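You operate a simulated robot arm through the tools that you are given. There is no shell and no other tool.

Carry out the task below with a simulated two-armed robot. There is one attempt and no reset: what you move stays moved.

TASK
Tighten the spare jaw's bolts one, two, three in order, to the torque on the job card.
Fine: driver back in its holder. Set down upright: nut driver.

The check looks at the end state, three seconds after you hand in, the way a careful person would. Anything else that was tipped, shoved, dropped, spilled or broken makes it a failure.

THE ROBOT
Two 7-joint arms with two-finger parallel grippers on one trunk that stands fixed in place. Base frame: the origin is at the foot of the trunk, x ahead of it, y to its left, z up; the work surface is at about z = 0.88. Lengths are in m, angles in degrees, forces in N, time in s.
The left shoulder is at [0.071, 0.156, 1.405], the right one opposite. Each reaches about 1.231 m from its shoulder. Payload 3.91 kg a hand.
The tool frame of a hand sits at the grasp point between the pads (the TCP): z along the fingers, y along the line on which they close. The tips reach 0.03 m beyond it. Largest opening 0.11 m; finger width 0.02, thickness 0.01; the body of the gripper, 0.048 by 0.112 m, starts 0.055 m behind the TCP.
Orientation is told as [roll, pitch, yaw] about the base's x, y, z axes, in that order, counted from this pose: with the fingers straight down and closing along the base's y, the tool's x points along the base's -x, its y along +y and its z along -z.

THE INTERFACE
- The arms move only by the tool step_arm. It takes "left_motion", "right_motion" or both (then of equal length, played together; a hand with none holds still); each is a list of rows, each a list of 7 numbers: the shift along the tool's x, y, z in units of 50 mm (1.0 is 50 mm), then the turn, a rotation vector about the tool's x, y, z in units of 6 degrees (1.0 is 6 degrees), then the opening, from 0 (shut) to 1 (fully open). In form: [[x, y, z, ax, ay, az, hand], ...]. A call has 1 to 20 rows; each row shifts and turns the commanded pose from where the row before left it, along the tool's axes as they then stand. A call with a number of a shift or a turn outside -1 to 1 is refused whole. Each row takes 0.2 s and may step no farther than 0.05 m and 8.6 degrees from the row before; otherwise, or with a gripper value out of range, the whole call is refused. Where a pose cannot be reached the arm comes as near as it can. A force on the tool above 40 N (or 10 N above the force at the start of the call, whichever is more), or a blocked arm, ends the call early, and 0.2 s more pass. The fingers move at their own pace (about 0.108 m/s each) and stop on an object; they squeeze with about 30 N. The grip force told is the motor's: it shows also when the fingers shut on nothing. Time passes only in rows, and 0.2 s behind the last, so rows that do not move let the fingers close. The reply holds the time, the measured pose of the TCP, the force on the tool along the base axes, the opening and the grip force, in the units named above and with some noise, with the torque about the TCP (base axes, N m) and any sound that the robot's microphone picked up, and new pictures: "pictures" is both (left out), scene, wrist or none (wrist: the cameras of the hands that moved).
- Cameras (640 x 400 px; columns grow to the right, rows downward): "scene" is now at [0.1328, -0.0374, 1.6387]; the picture's right is [-0.43, -0.90, 0.00], its down [-0.47, 0.23, -0.85] and it looks along [0.77, -0.37, -0.52] (base axes); focal length 308 px, centre (320, 200). "left" rides on the left gripper at [0.072, -0.017, -0.103] in its tool frame; the picture's right is [0.23, 0.97, 0.00], its down [-0.76, 0.18, -0.62] and it looks along [-0.61, 0.14, 0.78] (tool axes); focal length 222 px, centre (320, 200). "right" rides on the right gripper at [0.072, 0.017, -0.103] in its tool frame; the picture's right is [-0.23, 0.97, 0.00], its down [-0.76, -0.18, -0.62] and it looks along [-0.61, -0.14, 0.78] (tool axes); focal length 222 px, centre (320, 200). There is no depth. A picture from a camera that has moved, and an enlarged one, comes with that camera's place and axes in the base frame and with its lens.
- move_column(by): slides the trunk up (or, below 0, down) by that many m; the arms and the scene camera ride with it, the base frame stays. It gives what a move gives, with no picture.
- aim_head(pan, tilt): turns the head with the scene camera to pan (to the left, within 86 degrees either way) and tilt (down, from -29 to 69), counted from straight ahead of the robot. It gives what a move gives, and a new picture of the scene camera.
- zoom(camera, box): a new picture of the part [left, top, right, bottom] of that camera's present view, enlarged. No time passes.
- close_job(): hands the job in; it is judged then, once.

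Nothing tells you positions but the pictures and the camera data. Unless the task says otherwise, let go and move clear before handing in.

The tools are called after "Call:" by a JSON object that holds its "fn" and its "kwargs". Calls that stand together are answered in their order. step_arm: Moves the arms, as the interface text tells. Its arguments: {"type":"object","properties":{"left_motion":{"type":"array","items":{"type":"array","items":{"type":"number"}}},"right_motion":{"type":"array","items":{"type":"array","items":{"type":"number"}}},"pictures":{"type":"string","enum":["both","scene","wrist","none"]}},"required":[]} The other tools are called the same way: move_column (by) moves the trunk up or down; aim_head (pan, tilt) turns the head that bears the scene camera; zoom (camera, box) takes an enlarged picture of a part of a camera's view; close_job () hands the job in.

At the start:

```text
time: 0.0
left_ee_pos: [0.8217, -0.0384, 1.4764]
left_tcp_rot: [0.0, 0.1, 0.0]
left_contact_force: [0.0, 0.4, 0.3]
left_ft_torque: [-0.01, 0.0, -0.03]
left_width: 0.11
left_gripper_force: 0.1
right_ee_pos: [0.5994, -0.6234, 1.4749]
right_tcp_rot: [-0.1, 0.0, 0.2]
right_contact_force: [0.7, 0.3, -0.1]
right_ft_torque: [0.01, -0.01, -0.02]
right_width: 0.1099
right_gripper_force: 0.0
trunk travel left (down, up): [-0.85, 0.09]
head pan, tilt (commanded): [-25.5, 31.6]
```

scene: 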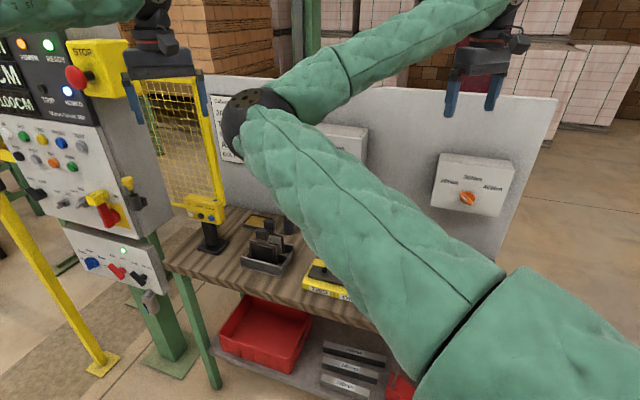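
right: 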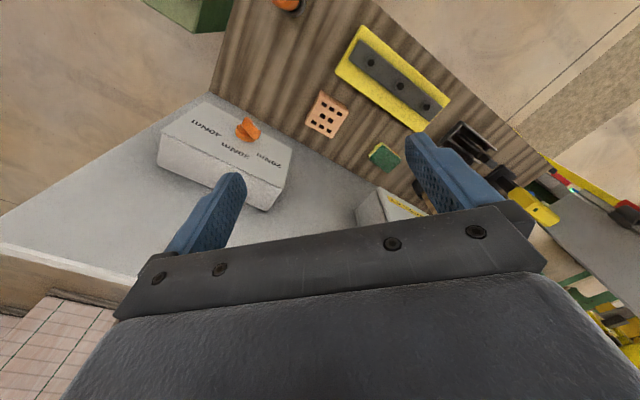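
left: 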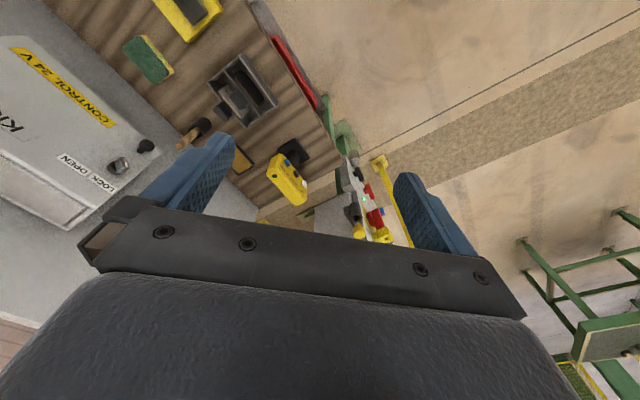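

The right arm blocks most of the scene camera's view of the bench. I can see a bench with a yellow jaw fixture, a torque selector box (orange knob, 20/30/40 Nm) and a control panel on the left. I'll zoom in and turn the head before moving anything.

Call:
{"fn": "zoom", "kwargs": {"camera": "right", "box": [140, 0, 560, 260]}}

Call:
{"fn": "zoom", "kwargs": {"camera": "left", "box": [0, 0, 420, 260]}}

Call:
{"fn": "zoom", "kwargs": {"camera": "scene", "box": [160, 80, 400, 300]}}

Call:
{"fn": "zoom", "kwargs": {"camera": "scene", "box": [0, 0, 220, 320]}}

Call:
{"fn": "zoom", "kwargs": {"camera": "scene", "box": [400, 120, 560, 240]}}

```text
1.52 times, centred on (350, 130) of right
camera zoom: at [0.5268, -0.6068, 1.5783], right [0.23, 0.97, 0.0], down [0.76, -0.18, 0.62], along [0.61, -0.14, -0.78], focal length 338 px, centre (274, 307)
```

zoom: 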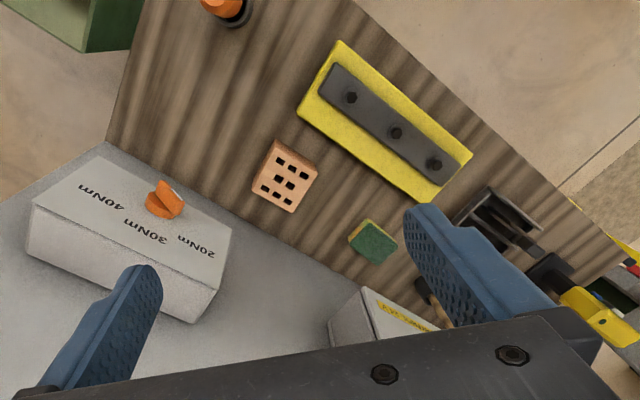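

```text
1.52 times, centred on (210, 130) of left
camera zoom: at [0.7498, -0.0548, 1.5794], right [-0.23, 0.97, 0.0], down [0.76, 0.18, 0.62], along [0.61, 0.14, -0.78], focal length 338 px, centre (488, 307)
```

zoom: 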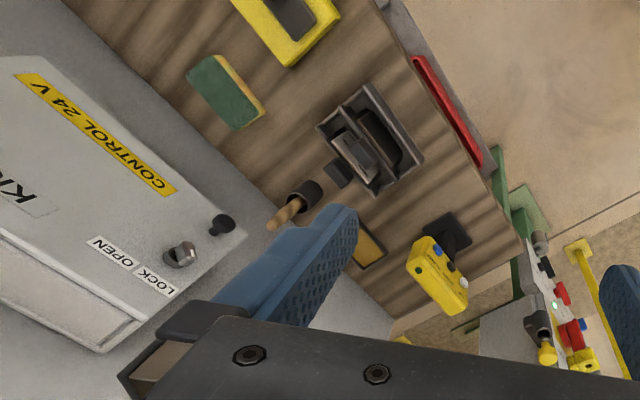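

```text
1.82 times, centred on (280, 190) of scene
camera zoom: at [0.1328, -0.0374, 1.6387], right [-0.43, -0.9, 0.0], down [-0.47, 0.23, -0.85], along [0.77, -0.37, -0.52], focal length 559 px, centre (393, 218)
```

zoom: 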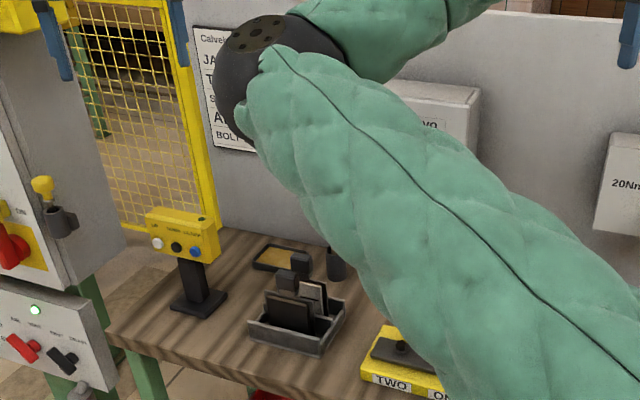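

```text
1.25 times, centred on (110, 160) of scene
camera zoom: at [0.1328, -0.0374, 1.6387], right [-0.43, -0.9, 0.0], down [-0.47, 0.23, -0.85], along [0.77, -0.37, -0.52], focal length 384 px, centre (582, 250)
```

zoom: 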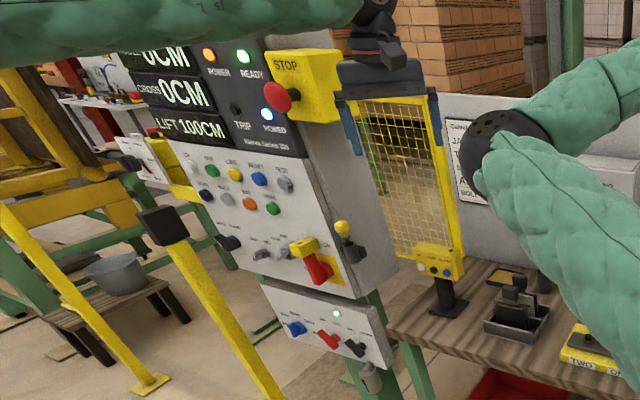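

```text
3.33 times, centred on (480, 180) of scene
camera zoom: at [0.1328, -0.0374, 1.6387], right [-0.43, -0.9, 0.0], down [-0.47, 0.23, -0.85], along [0.77, -0.37, -0.52], focal length 1025 px, centre (-213, 267)
```

zoom: 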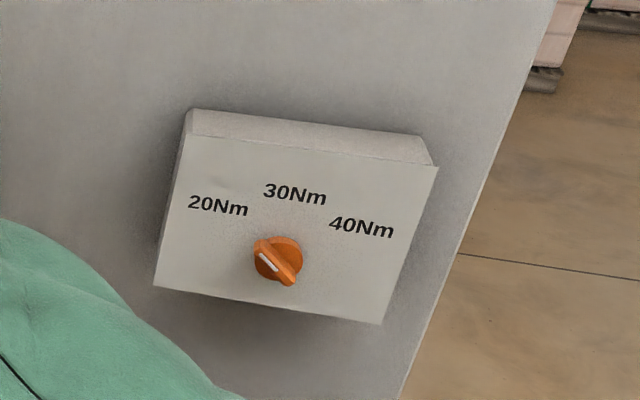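

I see the job card partly hidden behind the right arm, and the driver is not yet visible. I'll turn the head to get a wider survey before moving.

Call:
{"fn": "aim_head", "kwargs": {"pan": -45, "tilt": 45}}

Call:
{"fn": "aim_head", "kwargs": {"pan": -5, "tilt": 30}}

```text
time: 0.8
left_ee_pos: [0.8215, -0.0393, 1.4758]
left_tcp_rot: [0.0, 0.0, 0.1]
left_contact_force: [0.2, 0.8, -0.3]
left_ft_torque: [-0.02, -0.02, 0.02]
left_width: 0.1098
left_gripper_force: 0.0
right_ee_pos: [0.5997, -0.6238, 1.4748]
right_tcp_rot: [-0.1, 0.0, 0.1]
right_contact_force: [-0.8, -0.7, 0.2]
right_ft_torque: [0.02, 0.03, 0.0]
right_width: 0.1099
right_gripper_force: 0.1
trunk travel left (down, up): [-0.85, 0.09]
head pan, tilt (commanded): [-45.0, 45.0]
camera scene: at [0.1094, -0.0561, 1.6186], right [-0.71, -0.71, 0.0], down [-0.5, 0.5, -0.71], along [0.5, -0.5, -0.71], focal length 308 px, centre (320, 200)
```

scene: 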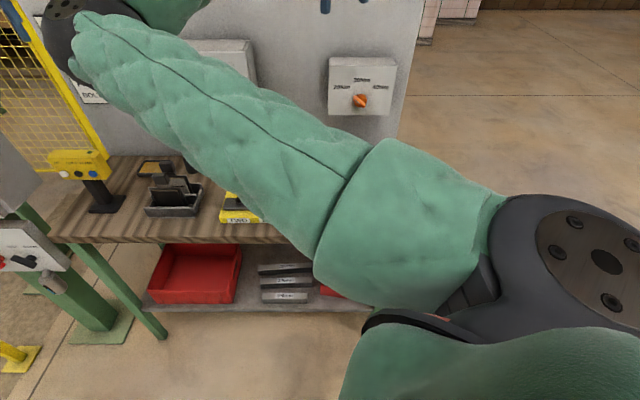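

```text
time: 1.9
left_ee_pos: [0.8217, -0.0379, 1.4778]
left_tcp_rot: [0.1, -0.1, 0.0]
left_contact_force: [-0.1, -0.3, 0.1]
left_ft_torque: [0.03, -0.01, -0.02]
left_width: 0.1102
left_gripper_force: 0.0
right_ee_pos: [0.5994, -0.6226, 1.4743]
right_tcp_rot: [0.0, 0.0, 0.1]
right_contact_force: [0.4, 0.1, -0.1]
right_ft_torque: [0.01, 0.0, -0.01]
right_width: 0.11
right_gripper_force: 0.1
trunk travel left (down, up): [-0.85, 0.09]
head pan, tilt (commanded): [-5.0, 30.0]
camera scene: at [0.1419, -0.0067, 1.6411], right [-0.09, -1.0, 0.0], down [-0.5, 0.04, -0.87], along [0.86, -0.08, -0.5], focal length 308 px, centre (320, 200)
```

scene: 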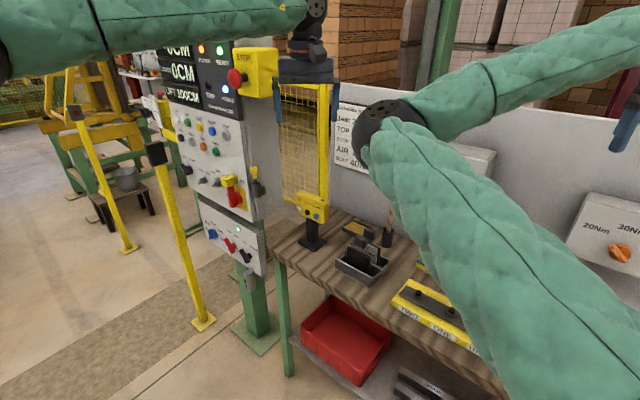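

The right arm's elbow covers the card. I'll swing the right hand out to the robot's right at its current height, through free space, to clear the view.

Call:
{"fn": "step_arm", "kwargs": {"right_motion": [[0, -1, 0, 0, 0, 0, 1], [0, -1, 0, 0, 0, 0, 1], [0, -1, 0, 0, 0, 0, 1], [0, -1, 0, 0, 0, 0, 1], [0, -1, 0, 0, 0, 0, 1], [0, -1, 0, 0, 0, 0, 1]], "pictures": "both"}}

```text
time: 3.3
left_ee_pos: [0.82, -0.0409, 1.4773]
left_tcp_rot: [0.2, -0.1, 0.1]
left_contact_force: [-0.4, -0.7, 0.6]
left_ft_torque: [0.0, 0.01, 0.02]
left_width: 0.1103
left_gripper_force: 0.0
right_ee_pos: [0.5992, -0.9242, 1.475]
right_tcp_rot: [0.0, 0.0, 0.1]
right_contact_force: [0.1, -0.6, 0.2]
right_ft_torque: [0.01, 0.03, -0.01]
right_width: 0.1101
right_gripper_force: 0.0
trunk travel left (down, up): [-0.85, 0.09]
head pan, tilt (commanded): [-5.0, 30.0]
camera scene: at [0.1405, -0.0092, 1.6413], right [-0.09, -1.0, 0.0], down [-0.5, 0.04, -0.87], along [0.86, -0.07, -0.5], focal length 308 px, centre (320, 200)
camera right: at [0.5271, -0.9081, 1.5789], right [0.22, 0.97, 0.0], down [0.76, -0.18, 0.62], along [0.61, -0.14, -0.78], focal length 222 px, centre (320, 200)
```

scene: 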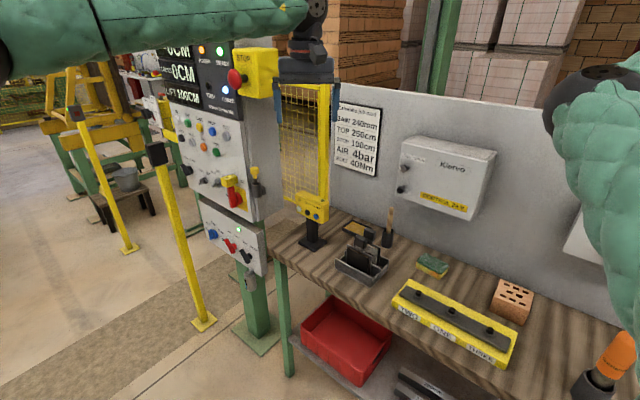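
right: 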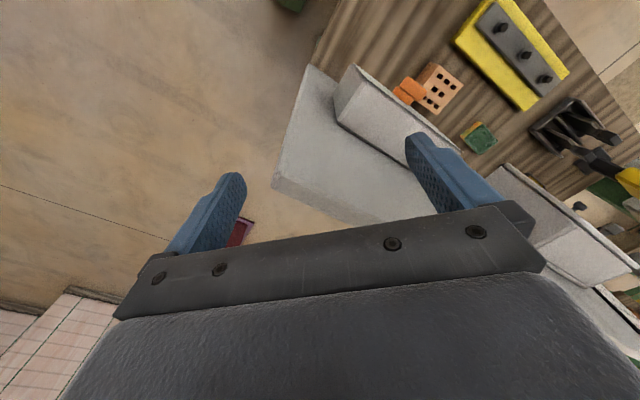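

The card is readable now, and the bench with the fixture and an orange-handled driver in a black holder shows clearly. I'll zoom on the card, the fixture and the driver.

Call:
{"fn": "zoom", "kwargs": {"camera": "scene", "box": [320, 90, 400, 190]}}

Call:
{"fn": "zoom", "kwargs": {"camera": "scene", "box": [370, 240, 560, 380]}}

Call:
{"fn": "zoom", "kwargs": {"camera": "scene", "box": [520, 280, 640, 400]}}

Call:
{"fn": "aim_head", "kwargs": {"pan": -40, "tilt": 40}}

```text
4.00 times, centred on (360, 140) of scene
camera zoom: at [0.1405, -0.0092, 1.6413], right [-0.09, -1.0, 0.0], down [-0.5, 0.04, -0.87], along [0.86, -0.07, -0.5], focal length 1230 px, centre (160, 440)
```

zoom: 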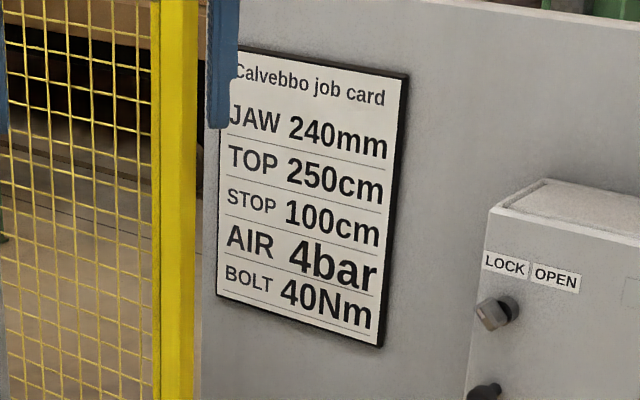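

```text
2.86 times, centred on (465, 310) of scene
camera zoom: at [0.1405, -0.0092, 1.6413], right [-0.09, -1.0, 0.0], down [-0.5, 0.04, -0.87], along [0.86, -0.07, -0.5], focal length 879 px, centre (-94, -114)
```

zoom: 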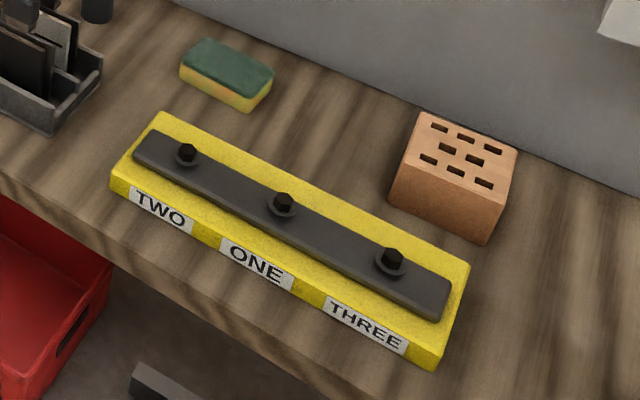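

```text
3.33 times, centred on (580, 340) of scene
camera zoom: at [0.1405, -0.0092, 1.6413], right [-0.09, -1.0, 0.0], down [-0.5, 0.04, -0.87], along [0.86, -0.07, -0.5], focal length 1025 px, centre (-547, -267)
```

zoom: 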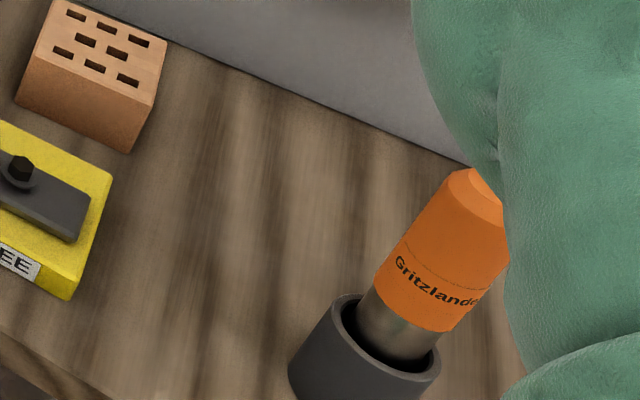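

```text
time: 4.3
left_ee_pos: [0.8216, -0.0389, 1.476]
left_tcp_rot: [0.1, 0.0, 0.0]
left_contact_force: [-0.3, 0.2, -0.2]
left_ft_torque: [-0.02, 0.01, -0.02]
left_width: 0.1099
left_gripper_force: 0.1
right_ee_pos: [0.5999, -0.9217, 1.4764]
right_tcp_rot: [-0.1, 0.0, 0.2]
right_contact_force: [-0.5, 0.0, 0.5]
right_ft_torque: [0.0, 0.0, 0.02]
right_width: 0.11
right_gripper_force: 0.0
trunk travel left (down, up): [-0.85, 0.09]
head pan, tilt (commanded): [-40.0, 40.0]
camera scene: at [0.1171, -0.0533, 1.6258], right [-0.64, -0.77, 0.0], down [-0.49, 0.41, -0.77], along [0.59, -0.49, -0.64], focal length 308 px, centre (320, 200)
```

scene: 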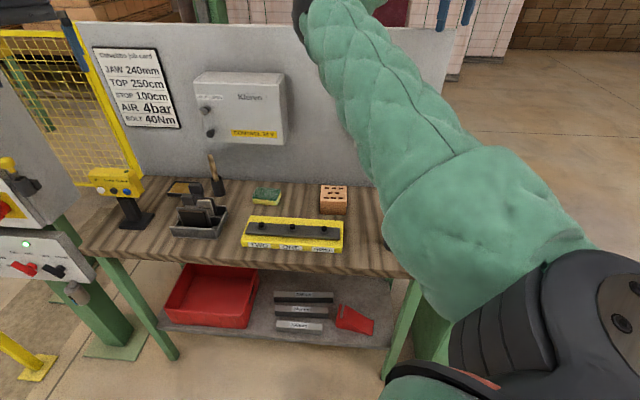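

The card says BOLT 40Nm, and the fixture labels left to right are TWO, ONE, THREE. The torque box appears set at 20Nm. I'll pull the right hand back for an unobstructed view of the driver.

Call:
{"fn": "step_arm", "kwargs": {"right_motion": [[1, 0, 0, 0, 0, 0, 1], [1, 0, 0, 0, 0, 0, 1], [1, 0, 0, 0, 0, 0, 1], [1, 0, 0, 0, 0, 0, 1], [1, 0, 0, 0, 0, 0, 1], [1, 0, 0, 0, 0, 0, 1]], "pictures": "both"}}

```text
time: 5.7
left_ee_pos: [0.8207, -0.0395, 1.476]
left_tcp_rot: [0.0, -0.1, 0.2]
left_contact_force: [0.1, 0.4, 0.4]
left_ft_torque: [0.02, -0.02, 0.0]
left_width: 0.11
left_gripper_force: 0.0
right_ee_pos: [0.3007, -0.9241, 1.4739]
right_tcp_rot: [-0.1, 0.0, 0.2]
right_contact_force: [0.7, -0.4, 0.7]
right_ft_torque: [0.01, -0.01, -0.02]
right_width: 0.1098
right_gripper_force: 0.1
trunk travel left (down, up): [-0.85, 0.09]
head pan, tilt (commanded): [-40.0, 40.0]
camera scene: at [0.1154, -0.0545, 1.6259], right [-0.64, -0.77, 0.0], down [-0.49, 0.41, -0.77], along [0.59, -0.49, -0.64], focal length 308 px, centre (320, 200)
camera right: at [0.2286, -0.908, 1.5791], right [0.22, 0.97, 0.0], down [0.76, -0.17, 0.62], along [0.61, -0.14, -0.78], focal length 222 px, centre (320, 200)
```

scene: 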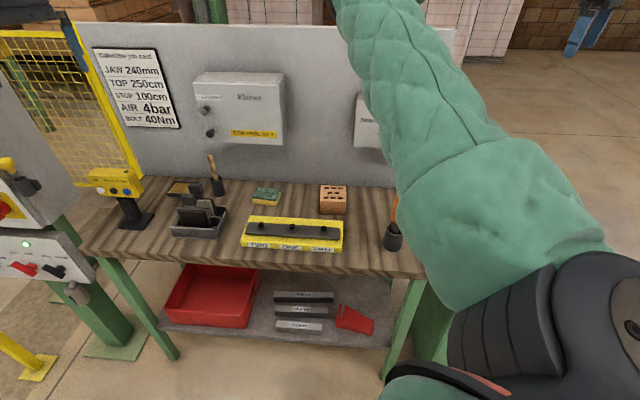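
right: 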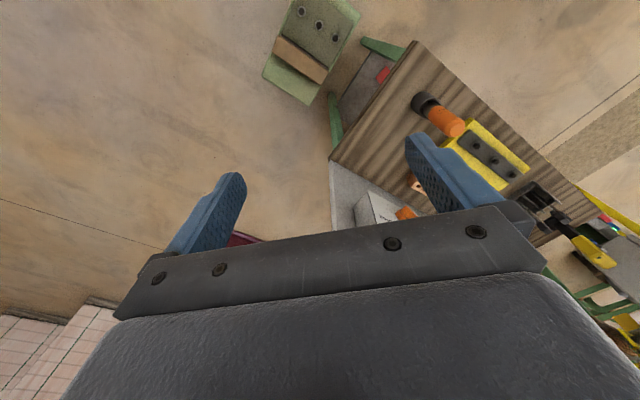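

The driver is just peeking out behind the right arm at the bench's right end. I'll move the hand a bit further right and back so the scene camera sees both the driver and the torque box.

Call:
{"fn": "step_arm", "kwargs": {"right_motion": [[1, -0.7, 0, 0, 0, 0, 1], [0, -1, 0, 0, 0, 0, 1], [0, -1, 0, 0, 0, 0, 1], [1, 0, 0, 0, 0, 0, 1], [1, 0, 0, 0, 0, 0, 1], [1, 0, 0, 0, 0, 0, 1]], "pictures": "both"}}

```text
refused: row 1 steps farther than a row can; nothing moved
```

The row was too long, so I'm repeating the move with shorter rows.

Call:
{"fn": "step_arm", "kwargs": {"right_motion": [[0, -1, 0, 0, 0, 0, 1], [0, -1, 0, 0, 0, 0, 1], [0, -0.6, 0, 0, 0, 0, 1], [1, 0, 0, 0, 0, 0, 1], [1, 0, 0, 0, 0, 0, 1], [1, 0, 0, 0, 0, 0, 1], [1, 0, 0, 0, 0, 0, 1]], "pictures": "scene"}}

```text
time: 7.3
left_ee_pos: [0.8185, -0.0395, 1.4783]
left_tcp_rot: [0.1, -0.1, 0.0]
left_contact_force: [-0.9, 0.2, 0.6]
left_ft_torque: [-0.01, -0.02, 0.01]
left_width: 0.1103
left_gripper_force: 0.0
right_ee_pos: [0.0975, -1.0536, 1.4725]
right_tcp_rot: [0.0, -0.1, 0.3]
right_contact_force: [0.1, -0.3, 0.1]
right_ft_torque: [-0.02, 0.0, -0.01]
right_width: 0.1097
right_gripper_force: 0.1
trunk travel left (down, up): [-0.85, 0.09]
head pan, tilt (commanded): [-40.0, 40.0]
camera scene: at [0.1141, -0.0541, 1.626], right [-0.64, -0.77, 0.0], down [-0.49, 0.41, -0.77], along [0.59, -0.49, -0.64], focal length 308 px, centre (320, 200)
```

scene: 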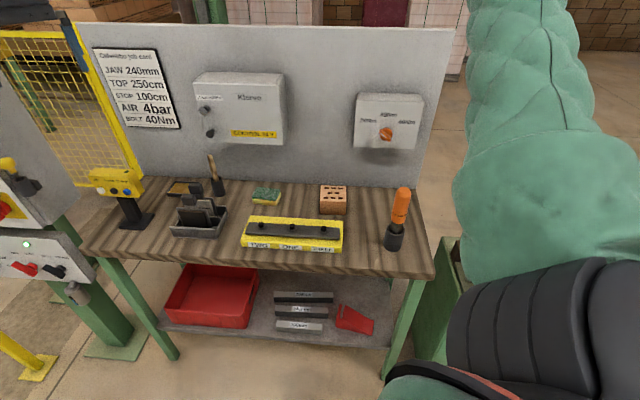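

Now the whole bench is in view. I'll zoom on the driver, the fixture, the torque box and the left items.

Call:
{"fn": "zoom", "kwargs": {"camera": "scene", "box": [360, 160, 440, 270]}}

Call:
{"fn": "zoom", "kwargs": {"camera": "scene", "box": [340, 80, 440, 160]}}

Call:
{"fn": "zoom", "kwargs": {"camera": "scene", "box": [230, 170, 360, 260]}}

Call:
{"fn": "zoom", "kwargs": {"camera": "scene", "box": [70, 130, 230, 250]}}

Call:
{"fn": "aim_head", "kwargs": {"pan": -40, "tilt": 52}}

```text
3.64 times, centred on (400, 215) of scene
camera zoom: at [0.1141, -0.0541, 1.626], right [-0.64, -0.77, 0.0], down [-0.49, 0.41, -0.77], along [0.59, -0.49, -0.64], focal length 1119 px, centre (29, 146)
```

zoom: 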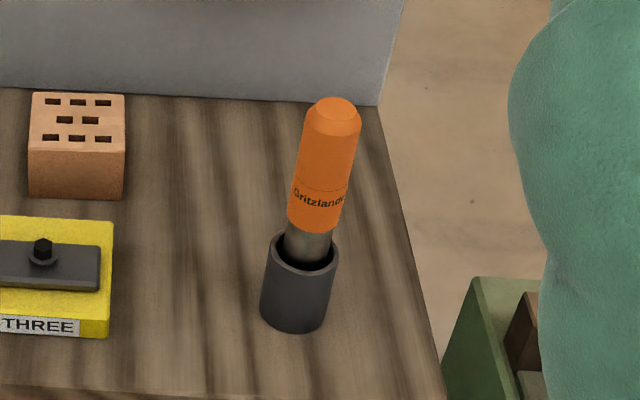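

```text
5.00 times, centred on (390, 120) of scene
camera zoom: at [0.1141, -0.0541, 1.626], right [-0.64, -0.77, 0.0], down [-0.49, 0.41, -0.77], along [0.59, -0.49, -0.64], focal length 1538 px, centre (-30, 600)
```

zoom: 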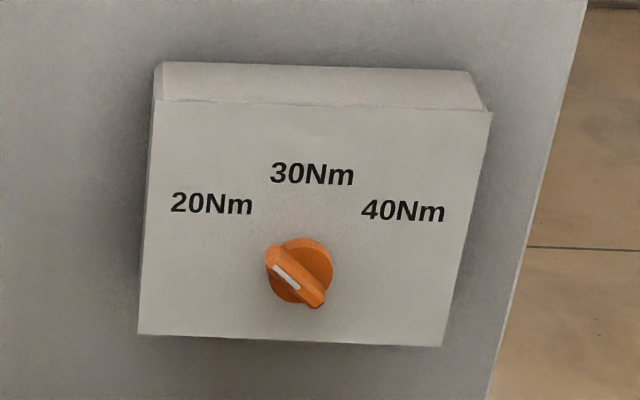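

```text
4.44 times, centred on (295, 215) of scene
camera zoom: at [0.1141, -0.0541, 1.626], right [-0.64, -0.77, 0.0], down [-0.49, 0.41, -0.77], along [0.59, -0.49, -0.64], focal length 1367 px, centre (431, 133)
```

zoom: 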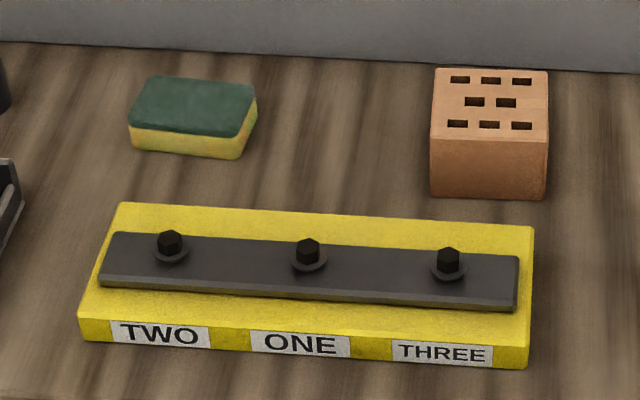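

```text
3.33 times, centred on (150, 190) of scene
camera zoom: at [0.1141, -0.0541, 1.626], right [-0.64, -0.77, 0.0], down [-0.49, 0.41, -0.77], along [0.59, -0.49, -0.64], focal length 1025 px, centre (887, 233)
```

zoom: 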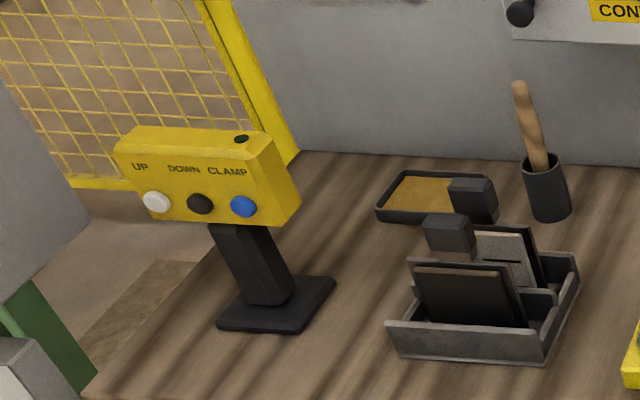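

```text
time: 8.1
left_ee_pos: [0.8208, -0.0389, 1.4762]
left_tcp_rot: [0.0, 0.0, -0.1]
left_contact_force: [-0.9, 0.2, 0.8]
left_ft_torque: [0.0, 0.01, -0.01]
left_width: 0.1097
left_gripper_force: 0.0
right_ee_pos: [0.0998, -1.0538, 1.473]
right_tcp_rot: [-0.1, 0.0, 0.2]
right_contact_force: [-0.8, 0.9, 1.1]
right_ft_torque: [0.02, 0.0, -0.01]
right_width: 0.1099
right_gripper_force: 0.0
trunk travel left (down, up): [-0.85, 0.09]
head pan, tilt (commanded): [-40.0, 52.0]
camera scene: at [0.1089, -0.0473, 1.6091], right [-0.64, -0.77, 0.0], down [-0.6, 0.51, -0.62], along [0.47, -0.4, -0.79], focal length 308 px, centre (320, 200)
```

scene: 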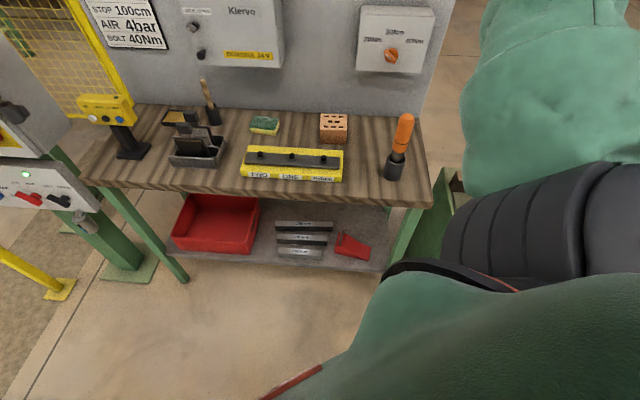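

The torque box is set to 20Nm, and the job card wants 40Nm. The driver stands in its cup near [0.48, -0.67], the bolts are near [0.78,-0.36], [0.71,-0.44] and [0.63,-0.51], and the knob is near [0.65,-0.77,1.17]. First I'll turn the right hand square to the bench, which is yawed about -45°, staying high up.

Call:
{"fn": "step_arm", "kwargs": {"right_motion": [[0, 0, 0, 0, 0, 1, 0.5], [0, 0, 0, 0, 0, 1, 0.5], [0, 0, 0, 0, 0, 1, 0.5], [0, 0, 0, 0, 0, 1, 0.5], [0, 0, 0, 0, 0, 1, 0.5], [0, 0, 0, 0, 0, 1, 0.5], [0, 0, 0, 0, 0, 1, 0.5], [0, 0, 0, 0, 0, 0.5, 0.5]], "pictures": "wrist"}}

```text
time: 9.8
left_ee_pos: [0.8217, -0.0396, 1.4762]
left_tcp_rot: [-0.1, 0.1, 0.0]
left_contact_force: [0.9, 0.7, 0.3]
left_ft_torque: [0.01, -0.01, -0.01]
left_width: 0.1098
left_gripper_force: 0.1
right_ee_pos: [0.0998, -1.0525, 1.4749]
right_tcp_rot: [-0.1, -0.1, -45.0]
right_contact_force: [-0.1, 0.3, -0.1]
right_ft_torque: [-0.01, 0.0, 0.02]
right_width: 0.0552
right_gripper_force: 0.1
trunk travel left (down, up): [-0.85, 0.09]
head pan, tilt (commanded): [-40.0, 52.0]
camera right: at [0.0603, -0.991, 1.5789], right [0.85, 0.53, 0.0], down [0.41, -0.66, 0.62], along [0.33, -0.53, -0.78], focal length 222 px, centre (320, 200)
```

right: 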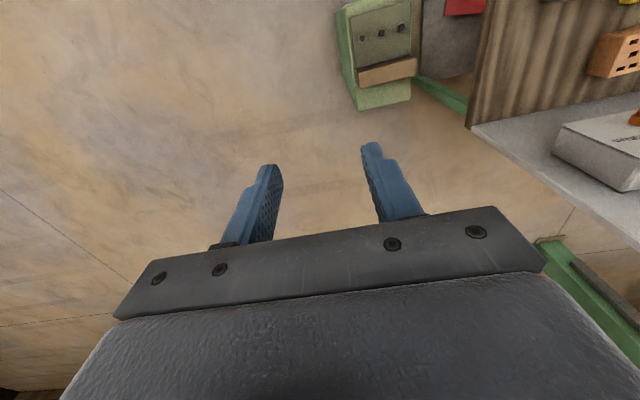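

The hand is now yawed -45°. Next I move it along the bench direction (tool +y) high above the bench, toward a spot in front of the torque box.

Call:
{"fn": "step_arm", "kwargs": {"right_motion": [[0, 0.98, 0, 0, 0, 0, 0.5], [0, 0.98, 0, 0, 0, 0, 0.5], [0, 0.98, 0, 0, 0, 0, 0.5], [0, 0.98, 0, 0, 0, 0, 0.5], [0, 0.98, 0, 0, 0, 0, 0.5], [0, 0.98, 0, 0, 0, 0, 0.5], [0, 0.98, 0, 0, 0, 0, 0.5], [0, 0.98, 0, 0, 0, 0, 0.5]], "pictures": "both"}}

```text
time: 11.7
left_ee_pos: [0.8224, -0.0375, 1.4759]
left_tcp_rot: [-0.2, 0.1, 0.0]
left_contact_force: [-0.1, -0.5, -0.8]
left_ft_torque: [-0.04, 0.0, 0.01]
left_width: 0.11
left_gripper_force: 0.1
right_ee_pos: [0.3755, -0.7737, 1.4764]
right_tcp_rot: [-0.2, -0.1, -45.0]
right_contact_force: [0.1, -0.2, -0.6]
right_ft_torque: [0.0, 0.0, 0.02]
right_width: 0.0548
right_gripper_force: 0.1
trunk travel left (down, up): [-0.85, 0.09]
head pan, tilt (commanded): [-40.0, 52.0]
camera scene: at [0.111, -0.0446, 1.6089], right [-0.64, -0.77, 0.0], down [-0.6, 0.51, -0.62], along [0.47, -0.4, -0.79], focal length 308 px, centre (320, 200)
camera right: at [0.3369, -0.7104, 1.5806], right [0.85, 0.53, 0.0], down [0.41, -0.66, 0.62], along [0.33, -0.53, -0.78], focal length 222 px, centre (320, 200)
```

scene: 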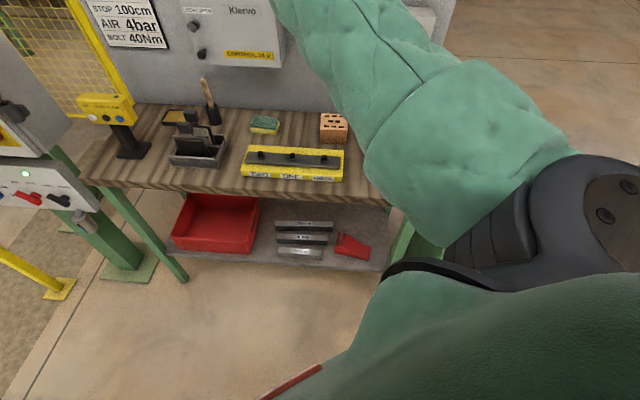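
right: 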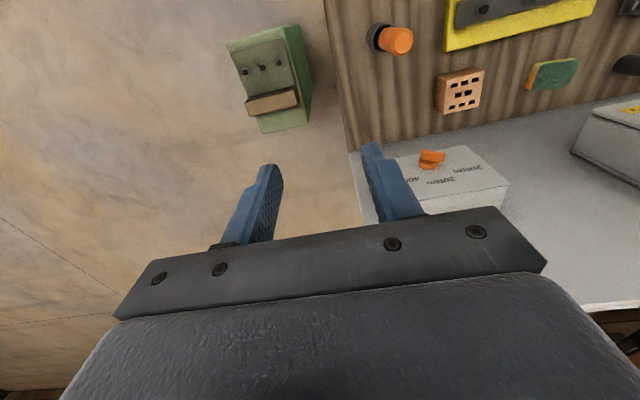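

The driver shows at about [0.476,-0.66] and the knob wing at about [0.655,-0.781,1.160] by triangulation. I'll move to in front of the box, still high, and tilt the fingers toward the panel.

Call:
{"fn": "step_arm", "kwargs": {"right_motion": [[0, 0.97, 0, 0, 0, 0, 0.5], [0, 0.97, 0, 0, 0, 0, 0.5], [0, 0.97, 0, 0, 0, 0, 0.5], [0, 0.94, 0, 0, 0, 0, 0.5], [0, 0, 0, 0, -1, 0, 0.5], [0, 0, 0, 0, -1, 0, 0.5], [0, 0, 0, 0, -1, 0, 0.5], [0, 0, 0, 0, -1, 0, 0.5], [0, 0, 0, 0, -1, 0, 0.5], [0, 0, 0, 0, -1, 0, 0.5], [0, 0, 0, 0, -1, 0, 0.5]], "pictures": "both"}}

```text
time: 14.1
left_ee_pos: [0.8222, -0.0385, 1.4762]
left_tcp_rot: [0.1, 0.0, -0.1]
left_contact_force: [-0.3, 0.7, -0.4]
left_ft_torque: [0.03, 0.01, 0.01]
left_width: 0.1098
left_gripper_force: 0.0
right_ee_pos: [0.5116, -0.6395, 1.4754]
right_tcp_rot: [-0.1, -42.3, -45.0]
right_contact_force: [-0.1, -0.5, -0.1]
right_ft_torque: [0.01, 0.01, -0.03]
right_width: 0.0548
right_gripper_force: 0.0
trunk travel left (down, up): [-0.85, 0.09]
head pan, tilt (commanded): [-40.0, 52.0]
camera scene: at [0.1089, -0.0465, 1.6091], right [-0.64, -0.77, 0.0], down [-0.6, 0.51, -0.62], along [0.47, -0.4, -0.79], focal length 308 px, centre (320, 200)
camera right: at [0.4372, -0.5414, 1.5032], right [0.81, 0.57, 0.15], down [-0.02, -0.23, 0.97], along [0.59, -0.79, -0.17], focal length 222 px, centre (320, 200)
```

scene: 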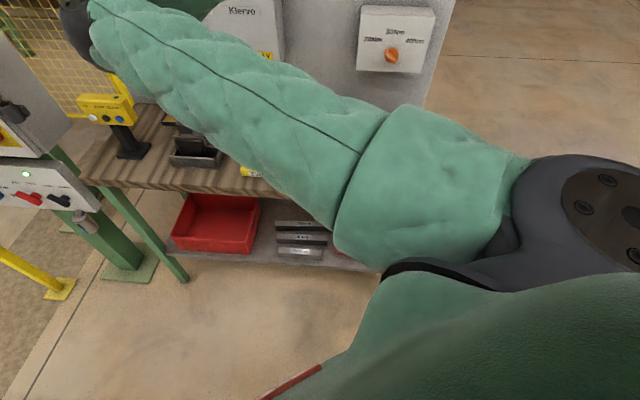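
right: 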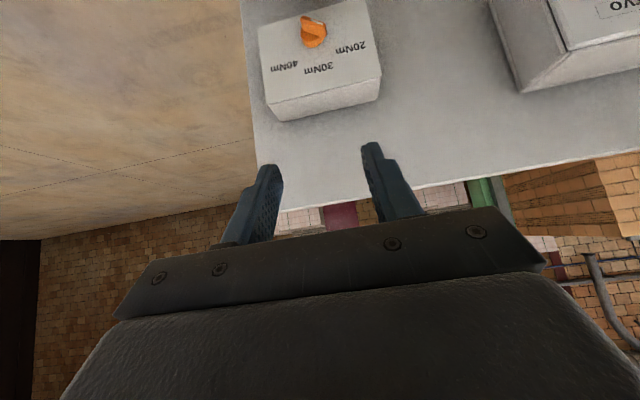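

The knob box is ahead of the right wrist camera. The right elbow is folding close to the left hand, so I'll draw the left hand back and to the left before going on.

Call:
{"fn": "step_arm", "kwargs": {"left_motion": [[0.9, 0.4, 0, 0, 0, 0, 1], [0.9, 0.4, 0, 0, 0, 0, 1], [0.9, 0.4, 0, 0, 0, 0, 1], [0.9, 0.4, 0, 0, 0, 0, 1], [0.7, 0.7, 0, 0, 0, 0, 1], [0.7, 0.7, 0, 0, 0, 0, 1]], "pictures": "both"}}

Call:
{"fn": "aim_head", "kwargs": {"pan": 0, "tilt": 35}}

```text
time: 15.4
left_ee_pos: [0.5691, 0.1146, 1.4762]
left_tcp_rot: [-0.2, -0.1, 0.0]
left_contact_force: [-0.7, 0.2, 0.4]
left_ft_torque: [0.05, -0.02, -0.01]
left_width: 0.1099
left_gripper_force: 0.1
right_ee_pos: [0.5111, -0.638, 1.4752]
right_tcp_rot: [-0.2, -42.1, -44.8]
right_contact_force: [0.9, -0.8, 0.2]
right_ft_torque: [0.01, -0.03, 0.0]
right_width: 0.055
right_gripper_force: 0.1
trunk travel left (down, up): [-0.85, 0.09]
head pan, tilt (commanded): [-40.0, 52.0]
camera scene: at [0.1082, -0.045, 1.6092], right [-0.64, -0.77, 0.0], down [-0.6, 0.51, -0.62], along [0.47, -0.4, -0.79], focal length 308 px, centre (320, 200)
camera left: at [0.4978, 0.0982, 1.5796], right [-0.23, 0.97, 0.0], down [0.76, 0.18, 0.62], along [0.61, 0.14, -0.78], focal length 222 px, centre (320, 200)
```

scene: 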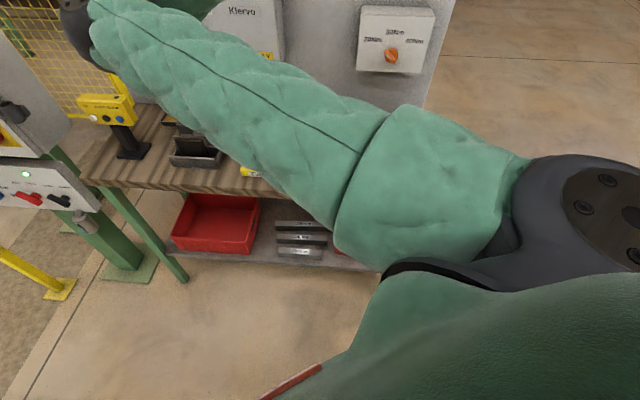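
left: 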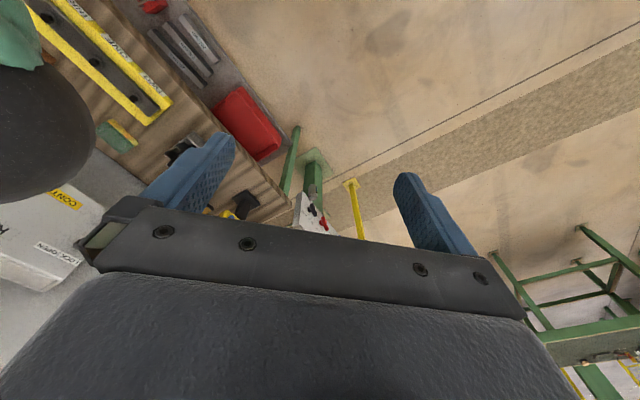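

```text
time: 16.5
left_ee_pos: [0.5702, 0.1114, 1.4755]
left_tcp_rot: [0.1, 0.0, -0.1]
left_contact_force: [0.0, -0.7, 0.1]
left_ft_torque: [0.04, -0.03, -0.01]
left_width: 0.1101
left_gripper_force: 0.0
right_ee_pos: [0.5105, -0.64, 1.4744]
right_tcp_rot: [-0.1, -42.1, -44.8]
right_contact_force: [-0.4, 0.2, 0.0]
right_ft_torque: [-0.01, -0.05, -0.04]
right_width: 0.0552
right_gripper_force: 0.1
trunk travel left (down, up): [-0.85, 0.09]
head pan, tilt (commanded): [0.0, 35.0]
camera scene: at [0.1395, 0.0018, 1.6334], right [0.0, -1.0, 0.0], down [-0.57, 0.0, -0.82], along [0.82, 0.0, -0.57], focal length 308 px, centre (320, 200)
```

scene: 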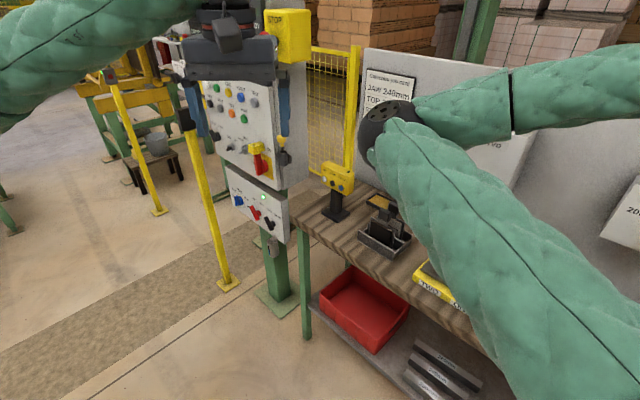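

The left hand is out of the way now. I'll tilt the right fingers 20° below horizontal and come down to about 10 cm in front of the knob.

Call:
{"fn": "step_arm", "kwargs": {"right_motion": [[0, 0, 0, 0, -1, 0, 0.5], [0, 0, 0, 0, -1, 0, 0.5], [0, 0, 0, 0, -1, 0, 0.5], [0, 0, 0, 0, -1, 0, 0.5], [0, 0, 0, 0, -0.67, 0, 0.5], [0.6, 0, 0.4, 0, 0, 0, 0.5], [0.6, 0, 0.4, 0, 0, 0, 0.5], [0.6, 0, 0.4, 0, 0, 0, 0.5], [0.6, 0, 0.4, 0, 0, 0, 0.5], [0.6, 0, 0.4, 0, 0, 0, 0.5]], "pictures": "both"}}

```text
time: 18.7
left_ee_pos: [0.5719, 0.1127, 1.4764]
left_tcp_rot: [0.0, 0.0, 0.0]
left_contact_force: [-0.1, 0.1, 0.1]
left_ft_torque: [0.02, -0.02, 0.0]
left_width: 0.11
left_gripper_force: 0.1
right_ee_pos: [0.542, -0.6697, 1.2978]
right_tcp_rot: [-0.3, -69.9, -44.8]
right_contact_force: [0.1, 0.2, 0.0]
right_ft_torque: [0.01, -0.02, 0.04]
right_width: 0.055
right_gripper_force: 0.1
trunk travel left (down, up): [-0.85, 0.09]
head pan, tilt (commanded): [0.0, 35.0]
camera scene: at [0.1403, 0.0009, 1.6334], right [0.0, -1.0, 0.0], down [-0.57, 0.0, -0.82], along [0.82, 0.0, -0.57], focal length 308 px, centre (320, 200)
camera right: at [0.4688, -0.5726, 1.2659], right [0.74, 0.63, 0.21], down [-0.35, 0.1, 0.93], along [0.57, -0.77, 0.3], focal length 222 px, centre (320, 200)
```

scene: 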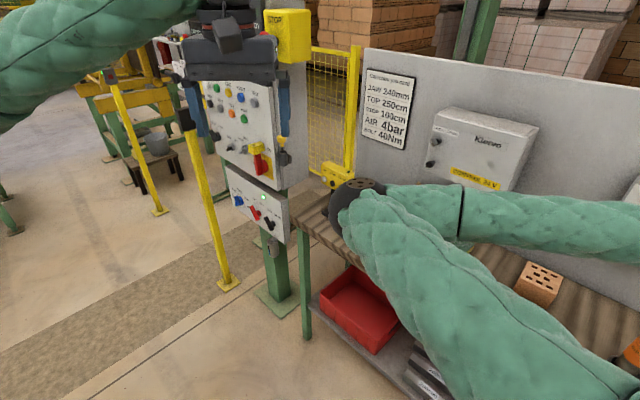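
right: 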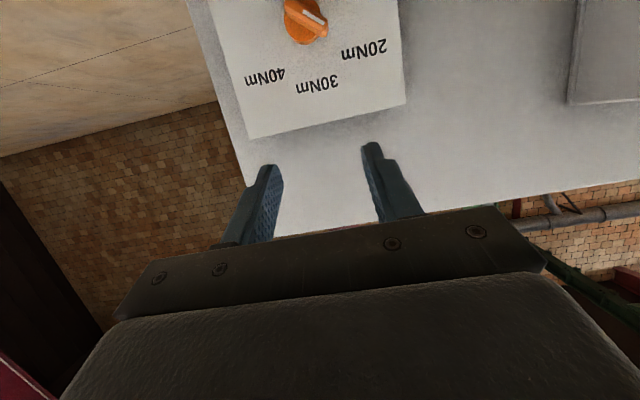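

The triangulated knob position agrees with this wrist view. I'll zoom in to see the knob's shape and orientation.

Call:
{"fn": "zoom", "kwargs": {"camera": "right", "box": [190, 0, 420, 140]}}

Call:
{"fn": "aim_head", "kwargs": {"pan": -40, "tilt": 40}}

```text
2.78 times, centred on (305, 70) of right
camera zoom: at [0.4688, -0.5726, 1.2659], right [0.74, 0.63, 0.21], down [-0.35, 0.1, 0.93], along [0.57, -0.77, 0.3], focal length 618 px, centre (362, 562)
```

zoom: 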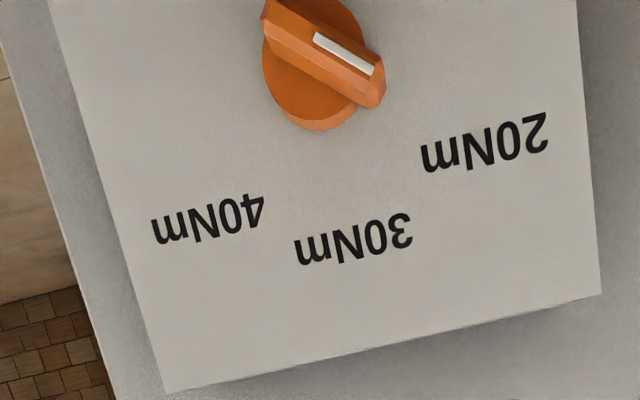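

```text
time: 19.8
left_ee_pos: [0.5705, 0.1128, 1.4754]
left_tcp_rot: [0.0, 0.0, 0.0]
left_contact_force: [0.3, -0.6, -0.7]
left_ft_torque: [-0.01, 0.02, 0.01]
left_width: 0.1099
left_gripper_force: 0.1
right_ee_pos: [0.5427, -0.6689, 1.2985]
right_tcp_rot: [-0.3, -69.9, -44.8]
right_contact_force: [0.4, 0.6, 0.5]
right_ft_torque: [-0.03, 0.01, 0.01]
right_width: 0.0549
right_gripper_force: 0.1
trunk travel left (down, up): [-0.85, 0.09]
head pan, tilt (commanded): [-40.0, 40.0]
camera scene: at [0.117, -0.0532, 1.6258], right [-0.64, -0.77, 0.0], down [-0.49, 0.41, -0.77], along [0.59, -0.49, -0.64], focal length 308 px, centre (320, 200)
```

scene: 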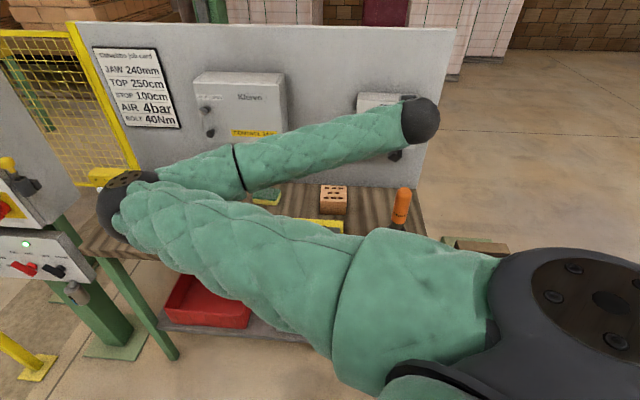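

The wing points at 20Nm with the white mark; the box face is vertical and square to -45°, and the knob axis is at about z=1.162. I'll roll the hand -45° about the knob axis so the fingers straddle the wing, then come to 8 cm short of it.

Call:
{"fn": "step_arm", "kwargs": {"right_motion": [[0, 0, 0, 0.342, 0, -0.94, 0.5], [0, 0, 0, 0.342, 0, -0.94, 0.5], [0, 0, 0, 0.342, 0, -0.94, 0.5], [0, 0, 0, 0.342, 0, -0.94, 0.5], [0, 0, 0, 0.342, 0, -0.94, 0.5], [0, 0, 0, 0.342, 0, -0.94, 0.5], [0, 0, 0, 0.342, 0, -0.94, 0.5], [0, 0, 0, 0.171, 0, -0.47, 0.5], [0.231, 0.4825, 0.3755, 0, 0, 0, 0.5], [0.231, 0.4825, 0.3755, 0, 0, 0, 0.5], [0.231, 0.4825, 0.3755, 0, 0, 0, 0.5], [0.231, 0.4825, 0.3755, 0, 0, 0, 0.5]], "pictures": "both"}}

```text
time: 22.6
left_ee_pos: [0.5704, 0.1133, 1.4765]
left_tcp_rot: [0.0, 0.0, -0.1]
left_contact_force: [0.6, 0.4, -0.3]
left_ft_torque: [0.02, -0.02, 0.0]
left_width: 0.1101
left_gripper_force: 0.1
right_ee_pos: [0.587, -0.72, 1.2136]
right_tcp_rot: [-73.8, -43.5, 17.5]
right_contact_force: [0.2, 0.6, -0.7]
right_ft_torque: [0.0, -0.05, 0.01]
right_width: 0.0549
right_gripper_force: 0.1
trunk travel left (down, up): [-0.85, 0.09]
head pan, tilt (commanded): [-40.0, 40.0]
stopped in row 12 (right hand): the arm was blocked; the commanded pose is now the measured one
camera scene: at [0.1164, -0.0527, 1.6259], right [-0.64, -0.77, 0.0], down [-0.49, 0.41, -0.77], along [0.59, -0.49, -0.64], focal length 308 px, centre (320, 200)
camera right: at [0.4971, -0.6388, 1.1742], right [0.69, 0.5, -0.52], down [0.14, 0.62, 0.77], along [0.71, -0.61, 0.36], focal length 222 px, centre (320, 200)
```

scene: 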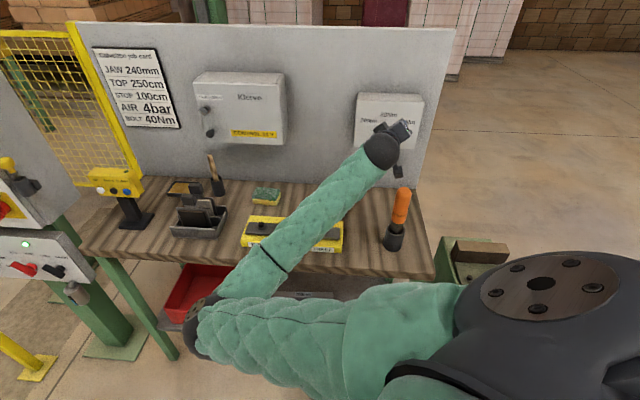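
right: 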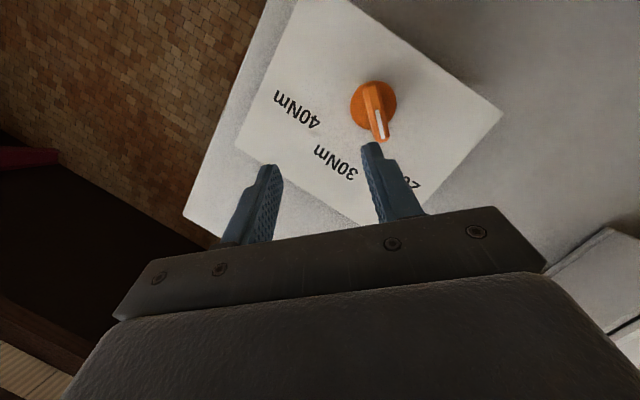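

The arm was blocked just short of the knob with no force on the tool, and the elbow has swung low. I'll look at where the elbow and camera housing are before doing anything else.

Call:
{"fn": "zoom", "kwargs": {"camera": "scene", "box": [340, 80, 440, 260]}}

Call:
{"fn": "aim_head", "kwargs": {"pan": -30, "tilt": 60}}

```text
2.22 times, centred on (390, 170) of scene
camera zoom: at [0.1164, -0.0527, 1.6259], right [-0.64, -0.77, 0.0], down [-0.49, 0.41, -0.77], along [0.59, -0.49, -0.64], focal length 684 px, centre (164, 267)
```

zoom: 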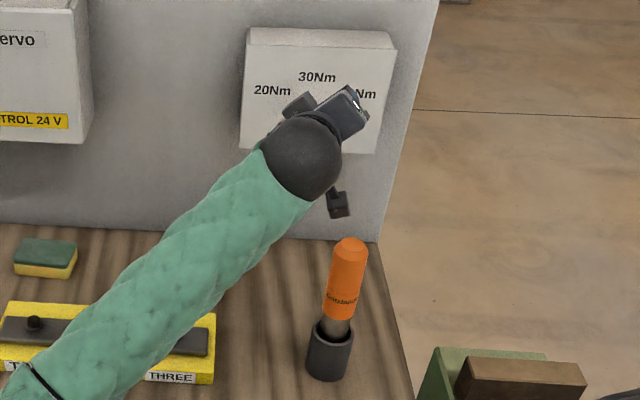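

```text
time: 23.4
left_ee_pos: [0.5706, 0.1123, 1.4751]
left_tcp_rot: [-0.1, 0.0, 0.0]
left_contact_force: [-0.6, 0.2, 0.6]
left_ft_torque: [-0.01, -0.01, -0.02]
left_width: 0.11
left_gripper_force: 0.1
right_ee_pos: [0.5861, -0.7191, 1.2116]
right_tcp_rot: [-73.7, -43.4, 17.4]
right_contact_force: [-0.4, 0.0, 0.2]
right_ft_torque: [-0.02, 0.0, 0.01]
right_width: 0.055
right_gripper_force: 0.0
trunk travel left (down, up): [-0.85, 0.09]
head pan, tilt (commanded): [-30.0, 60.0]
camera scene: at [0.1094, -0.032, 1.5992], right [-0.5, -0.87, 0.0], down [-0.75, 0.43, -0.5], along [0.43, -0.25, -0.87], focal length 308 px, centre (320, 200)
```

scene: 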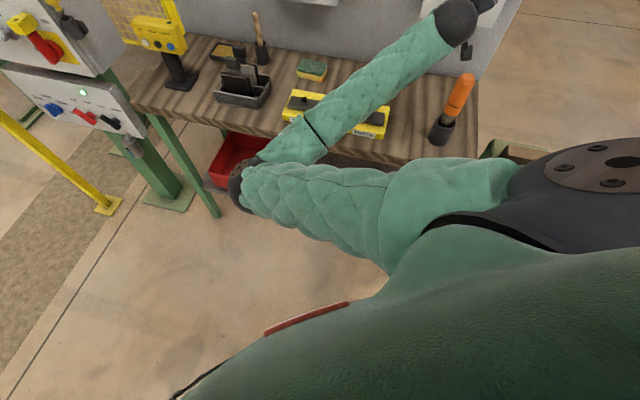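

Nothing is touching: the elbow hangs free in front of the bench, and the small camera housing is well above the driver. It may be a joint limit, so I'll probe with a couple of small moves toward the knob.

Call:
{"fn": "step_arm", "kwargs": {"right_motion": [[0.1, 0.2, 0.05, 0, 0, 0, 0.5], [0.1, 0.2, 0.05, 0, 0, 0, 0.5]], "pictures": "none"}}

```text
time: 24.0
left_ee_pos: [0.5716, 0.1108, 1.4758]
left_tcp_rot: [0.0, -0.1, 0.0]
left_contact_force: [-0.2, -0.1, -0.2]
left_ft_torque: [0.04, 0.0, 0.0]
left_width: 0.1099
left_gripper_force: 0.1
right_ee_pos: [0.5908, -0.725, 1.2022]
right_tcp_rot: [-74.6, -44.4, 17.3]
right_contact_force: [-0.2, 1.2, -0.3]
right_ft_torque: [0.02, 0.02, -0.04]
right_width: 0.0549
right_gripper_force: 0.1
trunk travel left (down, up): [-0.85, 0.09]
head pan, tilt (commanded): [-30.0, 60.0]
```

A joint limit bends the motion at this low, rolled pose. I'll back out, rise, and undo the roll, then lower the trunk so the arm works in a more comfortable range.

Call:
{"fn": "step_arm", "kwargs": {"right_motion": [[0, 0, -1, 0, 0, 0, 0.5], [-0.6, -0.65, -0.25, 0, 0, 0, 0.5], [-0.6, -0.65, -0.25, 0, 0, 0, 0.5], [-0.6, -0.65, -0.25, 0, 0, 0, 0.5], [0, 0, 0, -0.342, 0, 0.94, 0.5], [0, 0, 0, -0.342, 0, 0.94, 0.5], [0, 0, 0, -0.342, 0, 0.94, 0.5], [0, 0, 0, -0.342, 0, 0.94, 0.5], [0, 0, 0, -0.342, 0, 0.94, 0.5], [0, 0, 0, -0.342, 0, 0.94, 0.5], [0, 0, 0, -0.342, 0, 0.94, 0.5], [0, 0, 0, -0.171, 0, 0.47, 0.5]], "pictures": "both"}}

```text
time: 26.6
left_ee_pos: [0.5693, 0.112, 1.4758]
left_tcp_rot: [0.0, 0.0, 0.0]
left_contact_force: [0.3, 0.5, -0.7]
left_ft_torque: [-0.01, 0.01, 0.02]
left_width: 0.1097
left_gripper_force: 0.1
right_ee_pos: [0.5623, -0.6653, 1.3372]
right_tcp_rot: [3.1, -72.3, -49.7]
right_contact_force: [-0.7, -0.5, 0.0]
right_ft_torque: [0.02, -0.01, 0.01]
right_width: 0.0547
right_gripper_force: 0.1
trunk travel left (down, up): [-0.85, 0.09]
head pan, tilt (commanded): [-30.0, 60.0]
camera scene: at [0.1092, -0.0317, 1.5991], right [-0.5, -0.87, 0.0], down [-0.75, 0.43, -0.5], along [0.43, -0.25, -0.87], focal length 308 px, centre (320, 200)
camera right: at [0.4925, -0.5656, 1.3005], right [0.76, 0.61, 0.23], down [-0.39, 0.13, 0.91], along [0.53, -0.78, 0.34], focal length 222 px, centre (320, 200)
```

scene: 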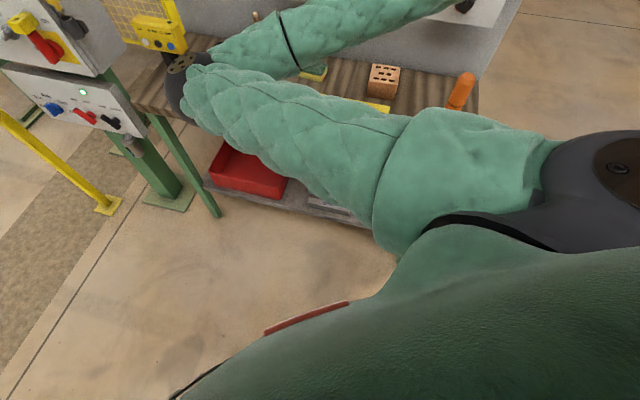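
right: 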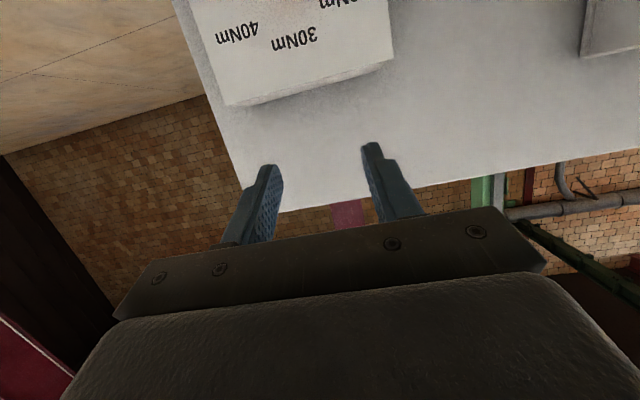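

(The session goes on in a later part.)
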